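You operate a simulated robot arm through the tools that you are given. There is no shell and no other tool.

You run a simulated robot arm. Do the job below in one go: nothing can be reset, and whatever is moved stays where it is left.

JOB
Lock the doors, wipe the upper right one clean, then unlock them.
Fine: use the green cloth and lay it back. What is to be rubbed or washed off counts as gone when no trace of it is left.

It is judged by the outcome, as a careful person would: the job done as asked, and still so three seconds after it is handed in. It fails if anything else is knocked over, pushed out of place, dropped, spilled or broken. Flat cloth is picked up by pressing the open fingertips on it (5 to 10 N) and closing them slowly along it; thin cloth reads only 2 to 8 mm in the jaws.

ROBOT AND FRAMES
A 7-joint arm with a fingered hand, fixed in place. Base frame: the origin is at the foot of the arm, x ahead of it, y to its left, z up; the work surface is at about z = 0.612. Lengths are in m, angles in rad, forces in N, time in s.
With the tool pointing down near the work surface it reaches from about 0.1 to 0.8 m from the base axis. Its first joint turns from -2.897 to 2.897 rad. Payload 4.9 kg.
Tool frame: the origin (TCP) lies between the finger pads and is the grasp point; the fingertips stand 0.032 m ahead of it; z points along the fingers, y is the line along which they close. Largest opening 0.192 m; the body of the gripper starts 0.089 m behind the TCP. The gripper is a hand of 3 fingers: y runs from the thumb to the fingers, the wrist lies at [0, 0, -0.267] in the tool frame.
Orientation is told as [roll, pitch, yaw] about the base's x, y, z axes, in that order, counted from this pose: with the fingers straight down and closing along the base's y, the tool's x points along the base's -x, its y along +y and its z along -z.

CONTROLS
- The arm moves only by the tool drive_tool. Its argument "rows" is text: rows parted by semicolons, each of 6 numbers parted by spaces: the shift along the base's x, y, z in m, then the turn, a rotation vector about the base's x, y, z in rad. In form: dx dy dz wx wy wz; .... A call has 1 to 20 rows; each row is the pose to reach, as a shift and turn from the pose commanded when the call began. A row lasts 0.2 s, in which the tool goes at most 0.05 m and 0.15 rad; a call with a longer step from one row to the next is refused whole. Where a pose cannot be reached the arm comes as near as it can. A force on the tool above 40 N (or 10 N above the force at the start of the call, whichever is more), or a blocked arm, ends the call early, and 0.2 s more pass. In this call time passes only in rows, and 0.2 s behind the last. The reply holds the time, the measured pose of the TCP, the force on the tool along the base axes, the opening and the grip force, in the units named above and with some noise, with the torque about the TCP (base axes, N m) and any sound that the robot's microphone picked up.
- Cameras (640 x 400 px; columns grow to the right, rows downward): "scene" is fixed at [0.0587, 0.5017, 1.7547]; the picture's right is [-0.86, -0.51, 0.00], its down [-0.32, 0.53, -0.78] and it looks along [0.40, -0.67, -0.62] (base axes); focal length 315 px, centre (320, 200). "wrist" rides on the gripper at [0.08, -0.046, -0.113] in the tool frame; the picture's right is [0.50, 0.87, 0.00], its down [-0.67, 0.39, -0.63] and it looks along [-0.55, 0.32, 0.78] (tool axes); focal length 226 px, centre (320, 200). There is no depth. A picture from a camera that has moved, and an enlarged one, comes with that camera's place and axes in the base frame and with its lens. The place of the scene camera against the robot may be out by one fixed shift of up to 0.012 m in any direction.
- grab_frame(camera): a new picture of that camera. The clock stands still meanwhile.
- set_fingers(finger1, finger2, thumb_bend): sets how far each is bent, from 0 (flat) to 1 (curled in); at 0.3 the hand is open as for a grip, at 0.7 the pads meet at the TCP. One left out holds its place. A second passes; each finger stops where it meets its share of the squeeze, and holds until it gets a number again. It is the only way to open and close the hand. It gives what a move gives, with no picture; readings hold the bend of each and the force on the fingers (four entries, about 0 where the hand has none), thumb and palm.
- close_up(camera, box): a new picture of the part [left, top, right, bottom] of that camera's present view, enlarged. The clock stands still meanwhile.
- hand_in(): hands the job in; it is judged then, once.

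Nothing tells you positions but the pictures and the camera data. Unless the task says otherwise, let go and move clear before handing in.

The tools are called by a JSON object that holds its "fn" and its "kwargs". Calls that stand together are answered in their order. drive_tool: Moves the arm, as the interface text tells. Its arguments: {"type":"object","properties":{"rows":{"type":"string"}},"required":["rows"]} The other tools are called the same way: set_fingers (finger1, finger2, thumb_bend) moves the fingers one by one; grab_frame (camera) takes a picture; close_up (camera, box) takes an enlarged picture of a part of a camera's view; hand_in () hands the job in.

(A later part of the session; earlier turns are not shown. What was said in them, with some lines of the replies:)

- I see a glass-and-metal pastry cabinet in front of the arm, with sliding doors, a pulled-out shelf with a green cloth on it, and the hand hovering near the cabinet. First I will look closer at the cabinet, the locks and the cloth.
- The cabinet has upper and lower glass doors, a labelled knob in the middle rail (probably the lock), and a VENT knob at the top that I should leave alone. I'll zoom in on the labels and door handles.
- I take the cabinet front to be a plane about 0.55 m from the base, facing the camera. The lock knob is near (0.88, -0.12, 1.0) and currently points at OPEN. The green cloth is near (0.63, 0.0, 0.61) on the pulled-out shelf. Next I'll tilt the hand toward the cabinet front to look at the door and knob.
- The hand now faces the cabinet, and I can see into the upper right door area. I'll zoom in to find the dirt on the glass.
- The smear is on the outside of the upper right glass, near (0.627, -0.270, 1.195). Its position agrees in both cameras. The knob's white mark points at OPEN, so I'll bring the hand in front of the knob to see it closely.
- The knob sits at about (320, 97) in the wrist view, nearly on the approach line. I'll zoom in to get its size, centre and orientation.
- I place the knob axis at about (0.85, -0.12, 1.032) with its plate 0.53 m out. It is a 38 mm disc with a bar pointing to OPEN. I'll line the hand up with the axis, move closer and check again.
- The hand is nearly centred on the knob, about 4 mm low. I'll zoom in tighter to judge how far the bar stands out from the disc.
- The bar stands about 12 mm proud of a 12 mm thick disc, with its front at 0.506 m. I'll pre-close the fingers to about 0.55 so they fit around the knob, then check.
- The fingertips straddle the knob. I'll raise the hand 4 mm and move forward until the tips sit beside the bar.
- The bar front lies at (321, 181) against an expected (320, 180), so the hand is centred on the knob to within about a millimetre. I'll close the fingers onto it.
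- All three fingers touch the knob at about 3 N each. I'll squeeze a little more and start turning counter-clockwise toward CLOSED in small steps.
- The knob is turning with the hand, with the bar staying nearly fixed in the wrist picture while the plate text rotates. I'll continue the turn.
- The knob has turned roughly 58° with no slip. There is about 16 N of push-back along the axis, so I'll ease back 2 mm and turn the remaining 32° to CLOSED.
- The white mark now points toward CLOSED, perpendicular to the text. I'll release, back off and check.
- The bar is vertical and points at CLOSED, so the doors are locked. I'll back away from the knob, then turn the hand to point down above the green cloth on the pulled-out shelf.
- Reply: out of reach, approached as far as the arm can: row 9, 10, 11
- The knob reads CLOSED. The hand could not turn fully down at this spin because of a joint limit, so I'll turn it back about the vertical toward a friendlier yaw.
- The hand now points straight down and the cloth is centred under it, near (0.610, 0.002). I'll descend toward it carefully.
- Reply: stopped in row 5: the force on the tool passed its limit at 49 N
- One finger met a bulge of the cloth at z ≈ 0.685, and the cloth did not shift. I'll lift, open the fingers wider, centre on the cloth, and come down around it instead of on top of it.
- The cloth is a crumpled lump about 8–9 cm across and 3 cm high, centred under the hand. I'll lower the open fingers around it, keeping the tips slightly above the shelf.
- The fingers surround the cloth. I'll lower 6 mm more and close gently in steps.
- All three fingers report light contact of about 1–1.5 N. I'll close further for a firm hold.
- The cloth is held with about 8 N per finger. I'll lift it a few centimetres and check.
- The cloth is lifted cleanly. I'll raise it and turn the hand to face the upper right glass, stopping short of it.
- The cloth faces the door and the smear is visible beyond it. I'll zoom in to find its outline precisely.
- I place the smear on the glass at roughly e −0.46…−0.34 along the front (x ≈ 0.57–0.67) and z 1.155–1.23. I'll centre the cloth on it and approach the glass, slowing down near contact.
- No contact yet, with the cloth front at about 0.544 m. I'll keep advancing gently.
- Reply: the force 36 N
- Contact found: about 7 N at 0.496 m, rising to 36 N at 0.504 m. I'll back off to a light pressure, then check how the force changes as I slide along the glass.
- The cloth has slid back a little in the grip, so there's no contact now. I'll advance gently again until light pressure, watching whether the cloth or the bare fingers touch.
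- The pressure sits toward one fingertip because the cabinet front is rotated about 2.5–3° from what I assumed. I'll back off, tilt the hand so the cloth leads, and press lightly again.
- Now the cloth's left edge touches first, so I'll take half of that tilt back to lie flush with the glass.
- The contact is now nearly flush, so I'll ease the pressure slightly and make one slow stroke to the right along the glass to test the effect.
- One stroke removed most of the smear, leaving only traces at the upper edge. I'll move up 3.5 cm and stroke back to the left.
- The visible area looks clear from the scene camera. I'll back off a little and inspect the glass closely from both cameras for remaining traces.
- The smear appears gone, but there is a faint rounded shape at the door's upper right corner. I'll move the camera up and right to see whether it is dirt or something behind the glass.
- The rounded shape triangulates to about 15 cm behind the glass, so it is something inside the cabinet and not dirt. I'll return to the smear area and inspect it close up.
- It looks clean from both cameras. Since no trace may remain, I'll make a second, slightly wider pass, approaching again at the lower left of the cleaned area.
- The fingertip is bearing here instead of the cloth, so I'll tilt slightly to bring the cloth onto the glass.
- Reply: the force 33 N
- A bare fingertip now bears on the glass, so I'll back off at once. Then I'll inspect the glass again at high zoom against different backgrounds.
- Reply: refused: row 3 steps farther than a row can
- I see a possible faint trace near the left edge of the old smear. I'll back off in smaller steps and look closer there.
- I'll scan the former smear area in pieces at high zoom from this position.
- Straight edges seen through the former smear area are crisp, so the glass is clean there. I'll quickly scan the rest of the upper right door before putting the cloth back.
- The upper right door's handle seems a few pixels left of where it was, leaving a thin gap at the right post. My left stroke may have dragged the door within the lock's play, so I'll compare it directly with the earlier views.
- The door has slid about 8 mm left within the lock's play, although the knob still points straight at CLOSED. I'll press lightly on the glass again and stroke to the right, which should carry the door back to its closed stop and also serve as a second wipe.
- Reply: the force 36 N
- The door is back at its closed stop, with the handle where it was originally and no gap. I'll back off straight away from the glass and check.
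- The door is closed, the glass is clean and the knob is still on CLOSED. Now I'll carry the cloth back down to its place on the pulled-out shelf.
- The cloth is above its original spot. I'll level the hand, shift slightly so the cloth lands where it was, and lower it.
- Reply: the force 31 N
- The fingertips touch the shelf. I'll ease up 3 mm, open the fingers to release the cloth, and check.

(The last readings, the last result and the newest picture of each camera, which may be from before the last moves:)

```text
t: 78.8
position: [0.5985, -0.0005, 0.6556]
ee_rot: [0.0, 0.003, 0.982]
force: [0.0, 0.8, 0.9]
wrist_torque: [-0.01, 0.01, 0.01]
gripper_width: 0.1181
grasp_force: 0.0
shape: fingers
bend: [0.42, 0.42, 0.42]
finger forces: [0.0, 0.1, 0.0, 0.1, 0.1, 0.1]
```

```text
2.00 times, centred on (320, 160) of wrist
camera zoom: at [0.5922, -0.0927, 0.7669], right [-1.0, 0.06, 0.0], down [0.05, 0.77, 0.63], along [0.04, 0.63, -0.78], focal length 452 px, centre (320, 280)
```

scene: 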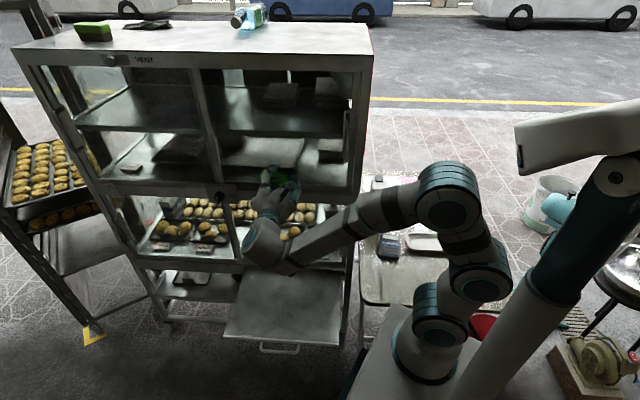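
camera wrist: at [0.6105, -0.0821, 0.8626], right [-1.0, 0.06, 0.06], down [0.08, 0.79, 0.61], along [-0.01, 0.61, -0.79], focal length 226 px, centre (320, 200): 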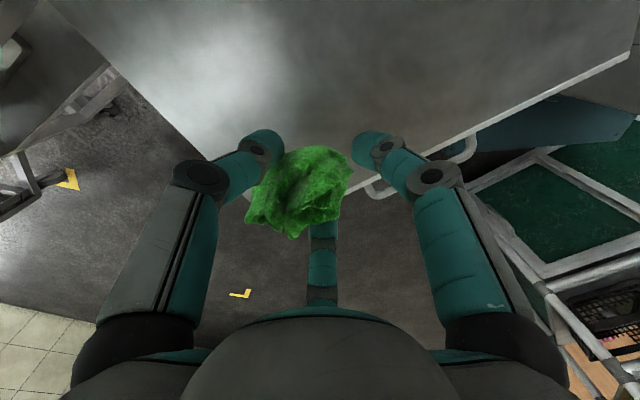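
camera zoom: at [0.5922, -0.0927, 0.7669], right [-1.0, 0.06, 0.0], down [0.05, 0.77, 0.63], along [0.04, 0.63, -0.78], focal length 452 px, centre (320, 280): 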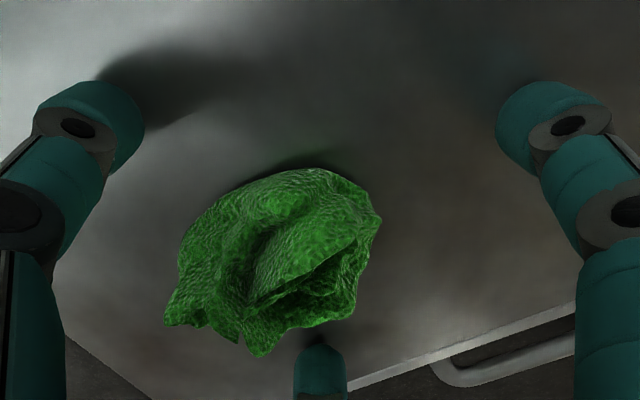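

The cloth lies back on the shelf, free of the fingers. I'll lift straight up and confirm.

{"fn": "drive_tool", "kwargs": {"rows": "0 0 0.02 0 0 0; 0 0 0.05 0 0 0; 0 0 0.09 0 0 0; 0 0 0.13 0 0 0; 0 0 0.17 0 0 0"}}

{"fn": "close_up", "kwargs": {"camera": "scene", "box": [200, 230, 360, 360]}}

{"fn": "grab_frame", "kwargs": {"camera": "wrist"}}

```text
t: 80.0
position: [0.5981, 0.0003, 0.8266]
ee_rot: [0.002, 0.003, 0.983]
force: [-1.1, 0.2, -0.9]
wrist_torque: [-0.01, -0.03, -0.03]
gripper_width: 0.1181
grasp_force: 0.0
shape: fingers
bend: [0.42, 0.42, 0.42]
finger forces: [0.1, 0.0, 0.0, 0.0, 0.0, 0.0]
```

```text
3.08 times, centred on (280, 295) of scene
camera zoom: at [0.0587, 0.5017, 1.7547], right [-0.86, -0.51, 0.0], down [-0.32, 0.53, -0.78], along [0.4, -0.67, -0.62], focal length 970 px, centre (443, -92)
```

zoom: 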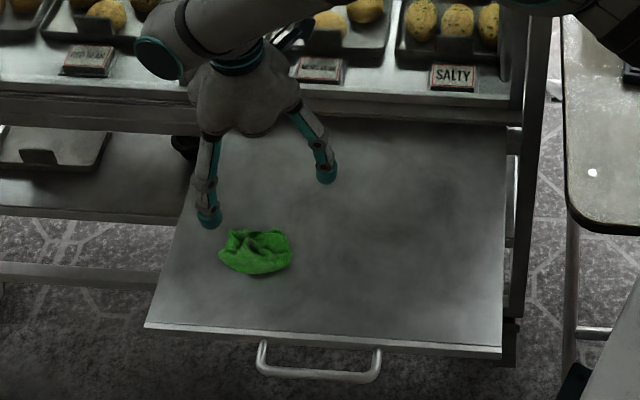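

```text
taken
camera wrist: at [0.5919, -0.0907, 0.9391], right [-1.0, 0.06, 0.0], down [0.05, 0.77, 0.63], along [0.04, 0.63, -0.78], focal length 226 px, centre (320, 200)
```

wrist: 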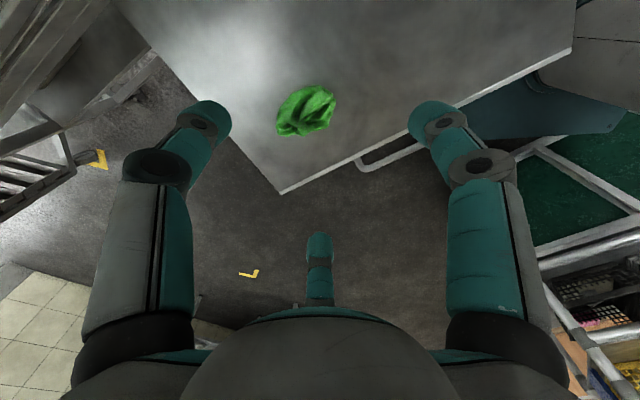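

The cloth is back in its place. Now I'll face the hand to the lock knob again, this time aligned with the true cabinet normal.

{"fn": "drive_tool", "kwargs": {"rows": "0.0143 0.0029 0.0173 -0.1157 -0.0615 0; 0.0286 0.0057 0.0346 -0.2314 -0.123 0; 0.0429 0.0086 0.0519 -0.3472 -0.1844 0; 0.0572 0.0114 0.0691 -0.4629 -0.2459 0; 0.0715 0.0143 0.0864 -0.5786 -0.3074 0; 0.0859 0.0171 0.1037 -0.6943 -0.3689 0; 0.1002 0.02 0.121 -0.81 -0.4303 0; 0.1145 0.0228 0.1383 -0.9257 -0.4918 0; 0.1288 0.0257 0.1556 -1.0415 -0.5533 0; 0.1431 0.0285 0.1728 -1.1572 -0.6148 0; 0.1574 0.0314 0.1901 -1.2729 -0.6762 0; 0.1717 0.0342 0.2074 -1.3886 -0.7377 0"}}

{"fn": "drive_tool", "kwargs": {"rows": "0 0 0 -0.0631 0.1188 0; 0 0 0 -0.1262 0.2376 0; 0 0 0 -0.1893 0.3564 0; 0 0 0 -0.2524 0.4751 0; 0 0 0 -0.3155 0.5939 0; 0 0 0 -0.3786 0.7127 0; 0 0 0 -0.4417 0.8315 0; 0 0 0 -0.5048 0.9503 0"}}

{"fn": "grab_frame", "kwargs": {"camera": "wrist"}}

{"fn": "close_up", "kwargs": {"camera": "wrist", "box": [260, 50, 380, 150]}}

```text
t: 82.6
position: [0.769, 0.0334, 1.0318]
ee_rot: [-1.576, 0.493, 0.486]
force: [0.3, -0.7, 0.3]
wrist_torque: [0.05, 0.0, -0.01]
gripper_width: 0.1179
grasp_force: 0.0
shape: fingers
bend: [0.42, 0.42, 0.42]
finger forces: [0.0, 0.0, 0.1, 0.0, 0.1, 0.1]
```

```text
t: 84.4
position: [0.7692, 0.0347, 1.0295]
ee_rot: [2.31, 1.566, -1.909]
force: [-1.4, 0.4, -0.4]
wrist_torque: [-0.02, 0.03, 0.0]
gripper_width: 0.118
grasp_force: 0.0
shape: fingers
bend: [0.42, 0.42, 0.42]
finger forces: [0.1, 0.0, 0.1, 0.0, 0.0, 0.0]
```

```text
taken
camera wrist: at [0.7567, 0.1556, 1.1092], right [-0.76, -0.41, 0.5], down [-0.64, 0.37, -0.67], along [0.09, -0.83, -0.54], focal length 226 px, centre (320, 200)
```

wrist: 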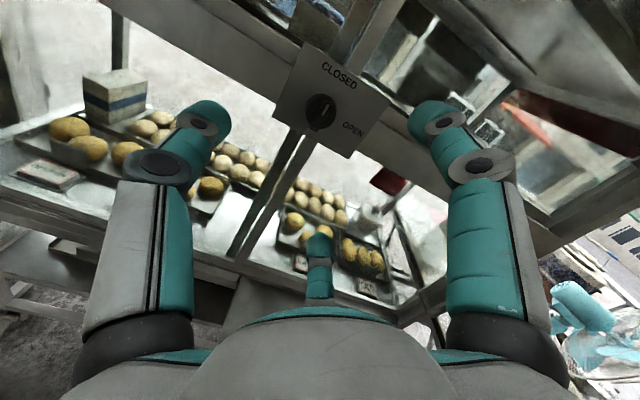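

```text
4.00 times, centred on (320, 100) of wrist
camera zoom: at [0.7567, 0.1556, 1.1092], right [-0.76, -0.41, 0.5], down [-0.64, 0.37, -0.67], along [0.09, -0.83, -0.54], focal length 904 px, centre (320, 600)
```

zoom: 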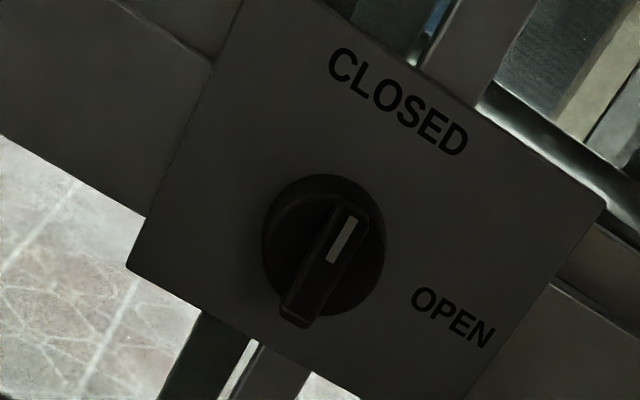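

The knob is nearly on axis, with the hand about 4 mm low. I'll correct, pre-close the fingers and approach.

{"fn": "set_fingers", "kwargs": {"finger1": 0.55, "finger2": 0.55, "thumb_bend": 0.55}}

{"fn": "drive_tool", "kwargs": {"rows": "0.0022 0.0012 0.0045 0 0 0; 0.0163 -0.0253 0.0045 0 0 0; 0.0304 -0.0518 0.0045 0 0 0; 0.0398 -0.0695 0.0045 0 0 0"}}

{"fn": "close_up", "kwargs": {"camera": "wrist", "box": [240, 90, 400, 210]}}

```text
t: 85.4
position: [0.7704, 0.0345, 1.0312]
ee_rot: [-2.944, 1.57, -0.885]
force: [-0.5, -0.2, -0.2]
wrist_torque: [0.01, -0.01, 0.0]
gripper_width: 0.0635
grasp_force: 0.1
shape: fingers
bend: [0.55, 0.55, 0.55]
finger forces: [0.0, 0.1, 0.0, 0.0, 0.0, 0.0]
```

```text
t: 86.4
position: [0.8118, -0.0359, 1.0364]
ee_rot: [-2.838, 1.568, -0.775]
force: [-0.2, -0.8, -0.6]
wrist_torque: [0.0, 0.01, -0.01]
gripper_width: 0.0634
grasp_force: 0.0
shape: fingers
bend: [0.55, 0.55, 0.55]
finger forces: [0.1, 0.1, 0.0, 0.0, 0.0, 0.0]
```

```text
3.33 times, centred on (320, 150) of wrist
camera zoom: at [0.7986, 0.0851, 1.1156], right [-0.76, -0.41, 0.5], down [-0.64, 0.37, -0.67], along [0.09, -0.83, -0.55], focal length 754 px, centre (320, 367)
```

zoom: 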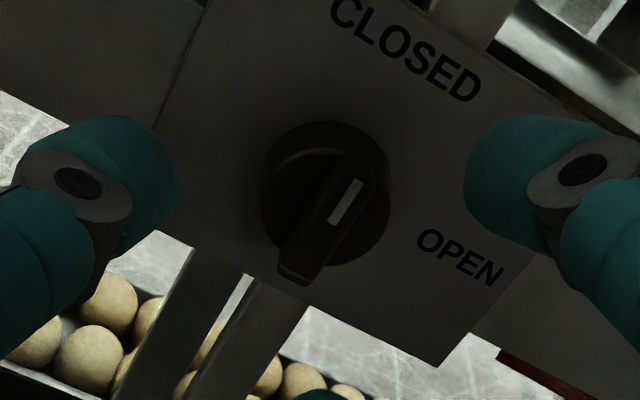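

{"fn": "drive_tool", "kwargs": {"rows": "-0.0022 -0.0012 -0.0022 0 0 0; 0.0072 -0.0189 -0.0022 0 0 0; 0.0129 -0.0295 -0.0022 0 0 0; 0.0166 -0.0366 -0.0022 0 0 0"}}

{"fn": "close_up", "kwargs": {"camera": "wrist", "box": [240, 110, 400, 230]}}

```text
t: 87.4
position: [0.8279, -0.0735, 1.0337]
ee_rot: [-3.105, 1.57, -1.044]
force: [0.0, -0.4, 0.1]
wrist_torque: [0.02, 0.01, -0.03]
gripper_width: 0.0635
grasp_force: 0.0
shape: fingers
bend: [0.55, 0.55, 0.55]
finger forces: [0.1, 0.0, 0.0, 0.0, 0.0, 0.0]
```

```text
3.33 times, centred on (320, 170) of wrist
camera zoom: at [0.8138, 0.048, 1.1128], right [-0.76, -0.41, 0.5], down [-0.64, 0.37, -0.67], along [0.09, -0.83, -0.55], focal length 754 px, centre (320, 300)
```

zoom: 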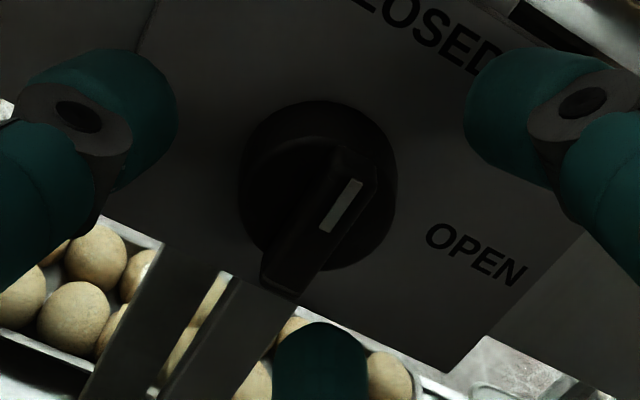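

The knob is centred within about 1 mm. I'll close the fingers on it.

{"fn": "set_fingers", "kwargs": {"finger1": 0.64, "finger2": 0.64, "thumb_bend": 0.64}}

{"fn": "set_fingers", "kwargs": {"finger1": 0.71, "finger2": 0.71, "thumb_bend": 0.71}}

{"fn": "close_up", "kwargs": {"camera": "wrist", "box": [220, 60, 420, 240]}}

```text
t: 88.4
position: [0.8261, -0.0732, 1.0324]
ee_rot: [-2.955, 1.57, -0.893]
force: [0.6, -0.8, 0.3]
wrist_torque: [0.0, 0.01, 0.0]
gripper_width: 0.0292
grasp_force: 1.1
shape: fingers
bend: [0.63, 0.63, 0.63]
finger forces: [0.7, 0.8, 0.0, 0.1, 1.3, 0.1]
```

```text
t: 89.4
position: [0.8268, -0.0723, 1.0342]
ee_rot: [-2.99, 1.567, -0.928]
force: [1.1, 6.4, -0.2]
wrist_torque: [0.03, -0.01, 0.35]
gripper_width: 0.0237
grasp_force: 13.2
shape: fingers
bend: [0.64, 0.64, 0.66]
finger forces: [6.5, 6.8, 0.0, 0.0, 12.7, 0.0]
```

```text
2.22 times, centred on (320, 150) of wrist
camera zoom: at [0.8138, 0.0489, 1.113], right [-0.76, -0.41, 0.5], down [-0.64, 0.37, -0.67], along [0.09, -0.83, -0.55], focal length 502 px, centre (320, 311)
```

zoom: 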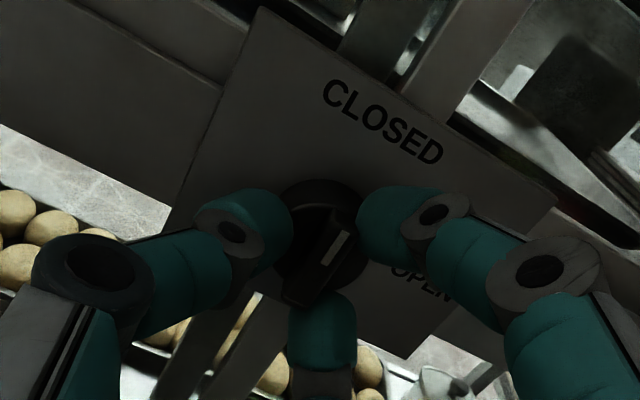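

All three fingers grip the knob. I'll turn clockwise toward OPEN, first in a short test step.

{"fn": "drive_tool", "kwargs": {"rows": "0 0 0 0.047 -0.0884 0; 0 0 0 0.094 -0.1768 0; 0 0 0 0.141 -0.2652 0; 0 0 0 0.188 -0.3536 0"}}

{"fn": "close_up", "kwargs": {"camera": "wrist", "box": [220, 60, 420, 240]}}

```text
t: 90.4
position: [0.826, -0.071, 1.0341]
ee_rot: [-1.576, 1.168, 0.484]
force: [-2.6, 4.6, 0.7]
wrist_torque: [-0.1, -0.01, 0.18]
gripper_width: 0.0188
grasp_force: 17.5
shape: fingers
bend: [0.65, 0.65, 0.68]
finger forces: [6.7, 6.6, 0.1, 0.0, 22.1, 0.1]
```

```text
2.22 times, centred on (320, 150) of wrist
camera zoom: at [0.7827, 0.033, 1.1239], right [-0.88, -0.47, 0.12], down [-0.38, 0.51, -0.77], along [0.3, -0.72, -0.63], focal length 502 px, centre (320, 311)
```

zoom: 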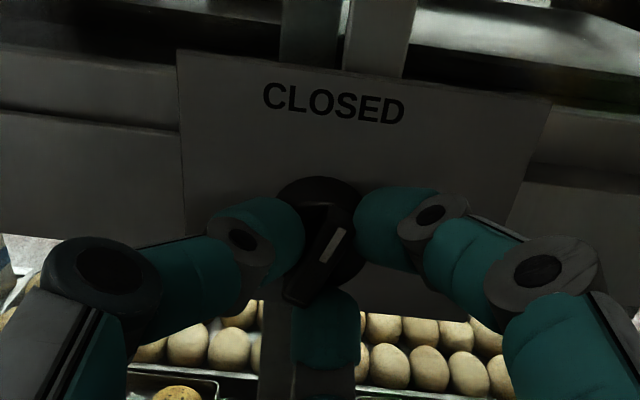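

The bar turns with the hand. I'll continue toward OPEN.

{"fn": "drive_tool", "kwargs": {"rows": "0 0 0 0.047 -0.0884 0; 0 0 0 0.094 -0.1768 0; 0 0 0 0.141 -0.2652 0; 0 0 0 0.188 -0.3536 0; 0 0 0 0.235 -0.442 0; 0 0 0 0.282 -0.5304 0"}}

{"fn": "drive_tool", "kwargs": {"rows": "0 0 0 0.047 -0.0884 0; 0 0 0 0.094 -0.1768 0; 0 0 0 0.141 -0.2652 0; 0 0 0 0.188 -0.3536 0; 0 0 0 0.235 -0.442 0; 0 0 0 0.268 -0.504 0"}}

{"fn": "close_up", "kwargs": {"camera": "wrist", "box": [220, 60, 420, 240]}}

```text
t: 91.8
position: [0.8276, -0.0723, 1.0337]
ee_rot: [-1.572, 0.568, 0.488]
force: [-1.2, 7.7, -0.4]
wrist_torque: [-0.1, -0.01, 0.18]
gripper_width: 0.0186
grasp_force: 17.9
shape: fingers
bend: [0.65, 0.65, 0.68]
finger forces: [6.5, 6.7, 0.0, 0.0, 22.4, 0.0]
```

```text
t: 93.2
position: [0.8272, -0.0724, 1.0344]
ee_rot: [-1.57, 0.0, 0.487]
force: [-1.2, 8.3, -1.4]
wrist_torque: [-0.14, -0.06, 0.13]
gripper_width: 0.0186
grasp_force: 17.8
shape: fingers
bend: [0.65, 0.65, 0.68]
finger forces: [7.0, 7.9, 0.0, 0.0, 20.9, 0.1]
```

```text
2.22 times, centred on (320, 150) of wrist
camera zoom: at [0.7025, -0.0094, 1.0788], right [-0.44, -0.23, -0.87], down [0.3, 0.87, -0.39], along [0.85, -0.43, -0.31], focal length 502 px, centre (320, 311)
```

zoom: 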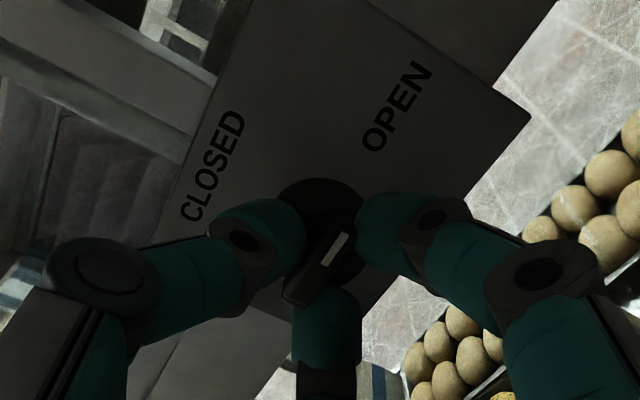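

The knob appears to point along OPEN. I'll release and inspect its final angle.

{"fn": "set_fingers", "kwargs": {"finger1": 0.55, "finger2": 0.55, "thumb_bend": 0.55}}

{"fn": "close_up", "kwargs": {"camera": "wrist", "box": [260, 90, 400, 210]}}

{"fn": "close_up", "kwargs": {"camera": "scene", "box": [180, 170, 270, 230]}}

```text
t: 94.2
position: [0.8256, -0.0723, 1.0353]
ee_rot: [-1.572, -0.002, 0.487]
force: [0.2, -0.2, 0.4]
wrist_torque: [0.03, 0.02, -0.01]
gripper_width: 0.0624
grasp_force: 0.1
shape: fingers
bend: [0.55, 0.55, 0.55]
finger forces: [0.0, 0.0, 0.1, 0.0, 0.0, 0.0]
```

```text
3.33 times, centred on (330, 150) of wrist
camera zoom: at [0.7026, -0.0096, 1.079], right [-0.44, -0.23, -0.87], down [0.3, 0.87, -0.39], along [0.85, -0.43, -0.31], focal length 754 px, centre (287, 367)
```

zoom: 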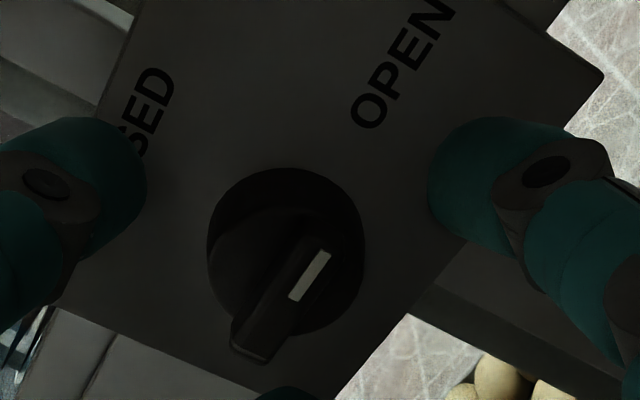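

```text
6.67 times, centred on (225, 200) of scene
camera zoom: at [0.0587, 0.5017, 1.7547], right [-0.86, -0.51, 0.0], down [-0.32, 0.53, -0.78], along [0.4, -0.67, -0.62], focal length 2103 px, centre (953, 200)
```

zoom: 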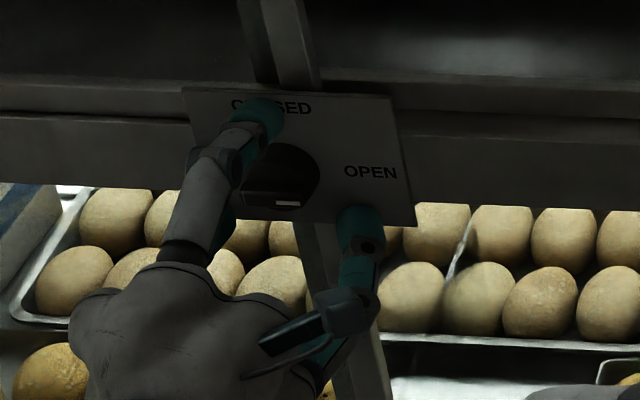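

The bar is horizontal again and points at OPEN, within a few degrees. I'll back away and verify the knob, the door and everything else.

{"fn": "drive_tool", "kwargs": {"rows": "-0.0094 0.0177 0 0 0 0; -0.0282 0.053 0 0 0 0; -0.047 0.0884 0 0 0 0; -0.0657 0.1238 0 0 0 0; -0.0845 0.159 0 0 0 0"}}

{"fn": "close_up", "kwargs": {"camera": "wrist", "box": [270, 40, 390, 130]}}

{"fn": "close_up", "kwargs": {"camera": "scene", "box": [180, 175, 270, 220]}}

{"fn": "grab_frame", "kwargs": {"camera": "scene"}}

{"fn": "close_up", "kwargs": {"camera": "scene", "box": [280, 120, 380, 200]}}

```text
t: 95.4
position: [0.7458, 0.0855, 1.0335]
ee_rot: [-1.573, -0.001, 0.489]
force: [0.3, 0.0, 1.1]
wrist_torque: [0.01, 0.03, 0.01]
gripper_width: 0.0623
grasp_force: 0.1
shape: fingers
bend: [0.55, 0.55, 0.55]
finger forces: [0.0, 0.1, 0.0, 0.0, 0.1, 0.0]
```

```text
4.44 times, centred on (330, 85) of wrist
camera zoom: at [0.6215, 0.1487, 1.0786], right [-0.44, -0.23, -0.87], down [0.3, 0.87, -0.39], along [0.85, -0.43, -0.31], focal length 1005 px, centre (276, 711)
```

zoom: 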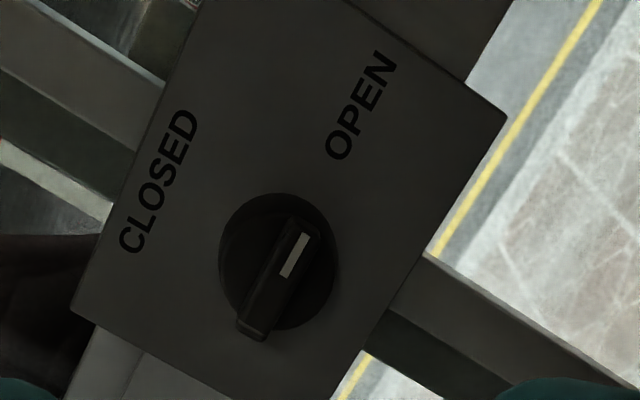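

```text
7.11 times, centred on (225, 198) of scene
camera zoom: at [0.0587, 0.5017, 1.7547], right [-0.86, -0.51, 0.0], down [-0.32, 0.53, -0.78], along [0.4, -0.67, -0.62], focal length 2243 px, centre (996, 218)
```

zoom: 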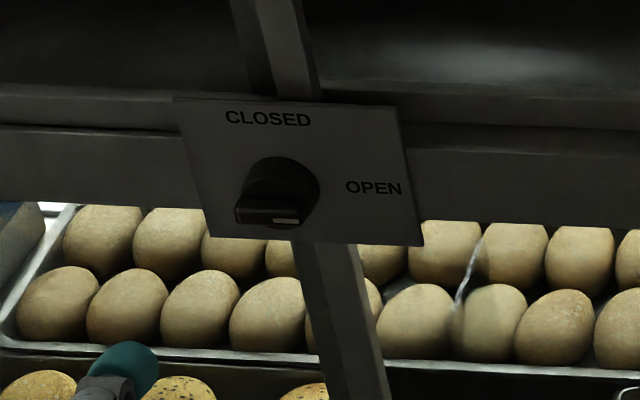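

```text
taken
```

scene: 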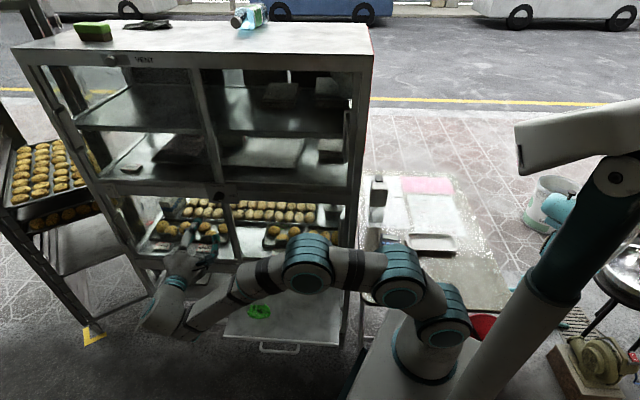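

```text
5.00 times, centred on (330, 160) of scene
camera zoom: at [0.0587, 0.5017, 1.7547], right [-0.86, -0.51, 0.0], down [-0.32, 0.53, -0.78], along [0.4, -0.67, -0.62], focal length 1577 px, centre (270, 400)
```

zoom: 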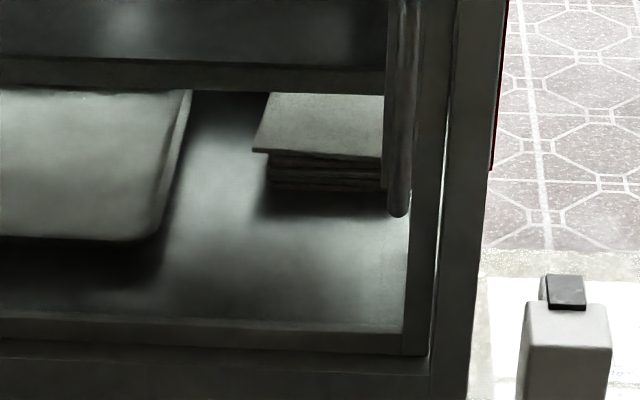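

The knob matches its original OPEN position exactly, the door is closed, and the cloth is back. I'll take one last unobstructed look at the glass and the rest of the scene.

{"fn": "close_up", "kwargs": {"camera": "scene", "box": [255, 135, 325, 180]}}

{"fn": "close_up", "kwargs": {"camera": "scene", "box": [190, 55, 370, 190]}}

{"fn": "close_up", "kwargs": {"camera": "scene", "box": [200, 230, 360, 360]}}

{"fn": "close_up", "kwargs": {"camera": "scene", "box": [40, 20, 240, 200]}}

```text
8.89 times, centred on (290, 158) of scene
camera zoom: at [0.0587, 0.5017, 1.7547], right [-0.86, -0.51, 0.0], down [-0.32, 0.53, -0.78], along [0.4, -0.67, -0.62], focal length 2803 px, centre (587, 578)
```

zoom: 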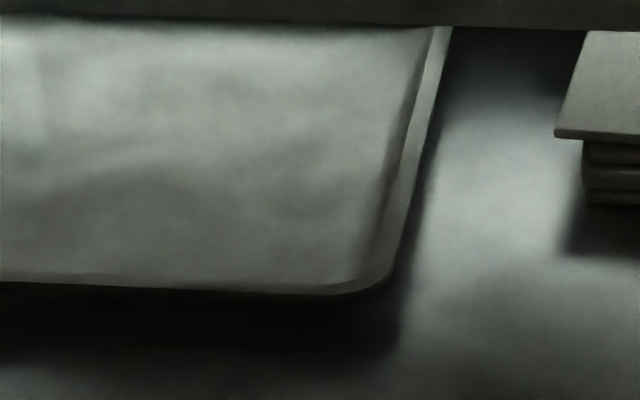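

```text
2.96 times, centred on (280, 122) of scene
camera zoom: at [0.0587, 0.5017, 1.7547], right [-0.86, -0.51, 0.0], down [-0.32, 0.53, -0.78], along [0.4, -0.67, -0.62], focal length 934 px, centre (438, 430)
```

zoom: 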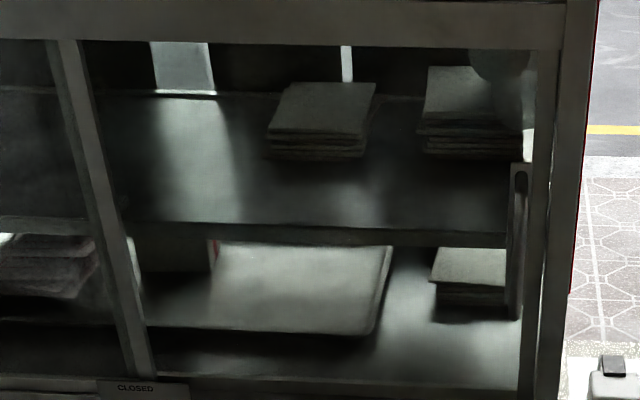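

```text
3.08 times, centred on (280, 295) of scene
camera zoom: at [0.0587, 0.5017, 1.7547], right [-0.86, -0.51, 0.0], down [-0.32, 0.53, -0.78], along [0.4, -0.67, -0.62], focal length 970 px, centre (443, -92)
```

zoom: 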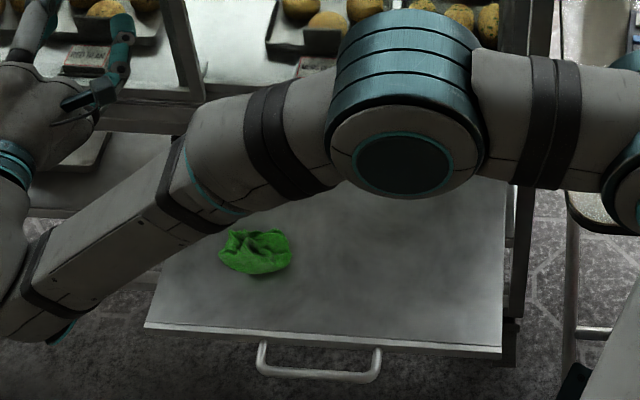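

```text
2.22 times, centred on (140, 110) of scene
camera zoom: at [0.0587, 0.5017, 1.7547], right [-0.86, -0.51, 0.0], down [-0.32, 0.53, -0.78], along [0.4, -0.67, -0.62], focal length 701 px, centre (720, 400)
```

zoom: 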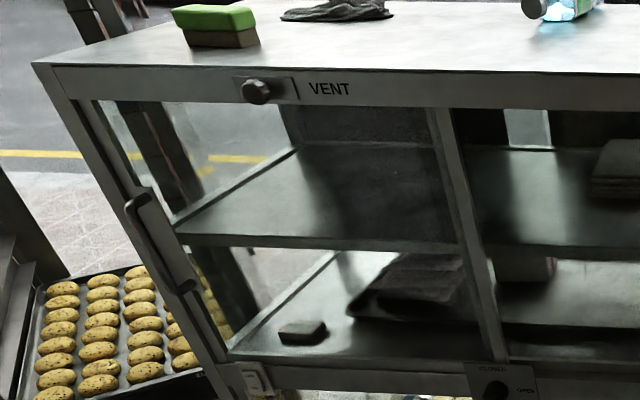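

The upper right glass is clean, the knob is back at OPEN, the doors are closed, the green cloth lies on the shelf where it was, and the VENT knob is untouched. The hand is empty and clear of the cabinet, so I'm handing the job in.

{"fn": "hand_in", "kwargs": {}}

```text
The job is handed in.
```

I locked the doors, wiped the upper right door clean with the green cloth, and unlocked the doors again. The job is handed in; no verdict came back.

- **Lock:** I turned the knob to CLOSED before wiping. Afterwards I turned it back, and it now sits exactly where it was at OPEN.
- **Glass:** the smear is gone. I checked at high zoom from both cameras and saw no trace. The faint rounded shape still visible at the door's upper right corner is something inside the cabinet, not dirt.
- **Door movement:** while I was wiping, the door slid about 8 mm to the left even though the knob was at CLOSED. I took this as play in the lock but did not test it. I pushed the door back, and it now looks fully closed, as it was at the start.
- **Cloth:** it is back on the pulled-out shelf, in nearly the same spot.

In the last pictures nothing else had moved, and the hand was empty and clear of the cabinet.
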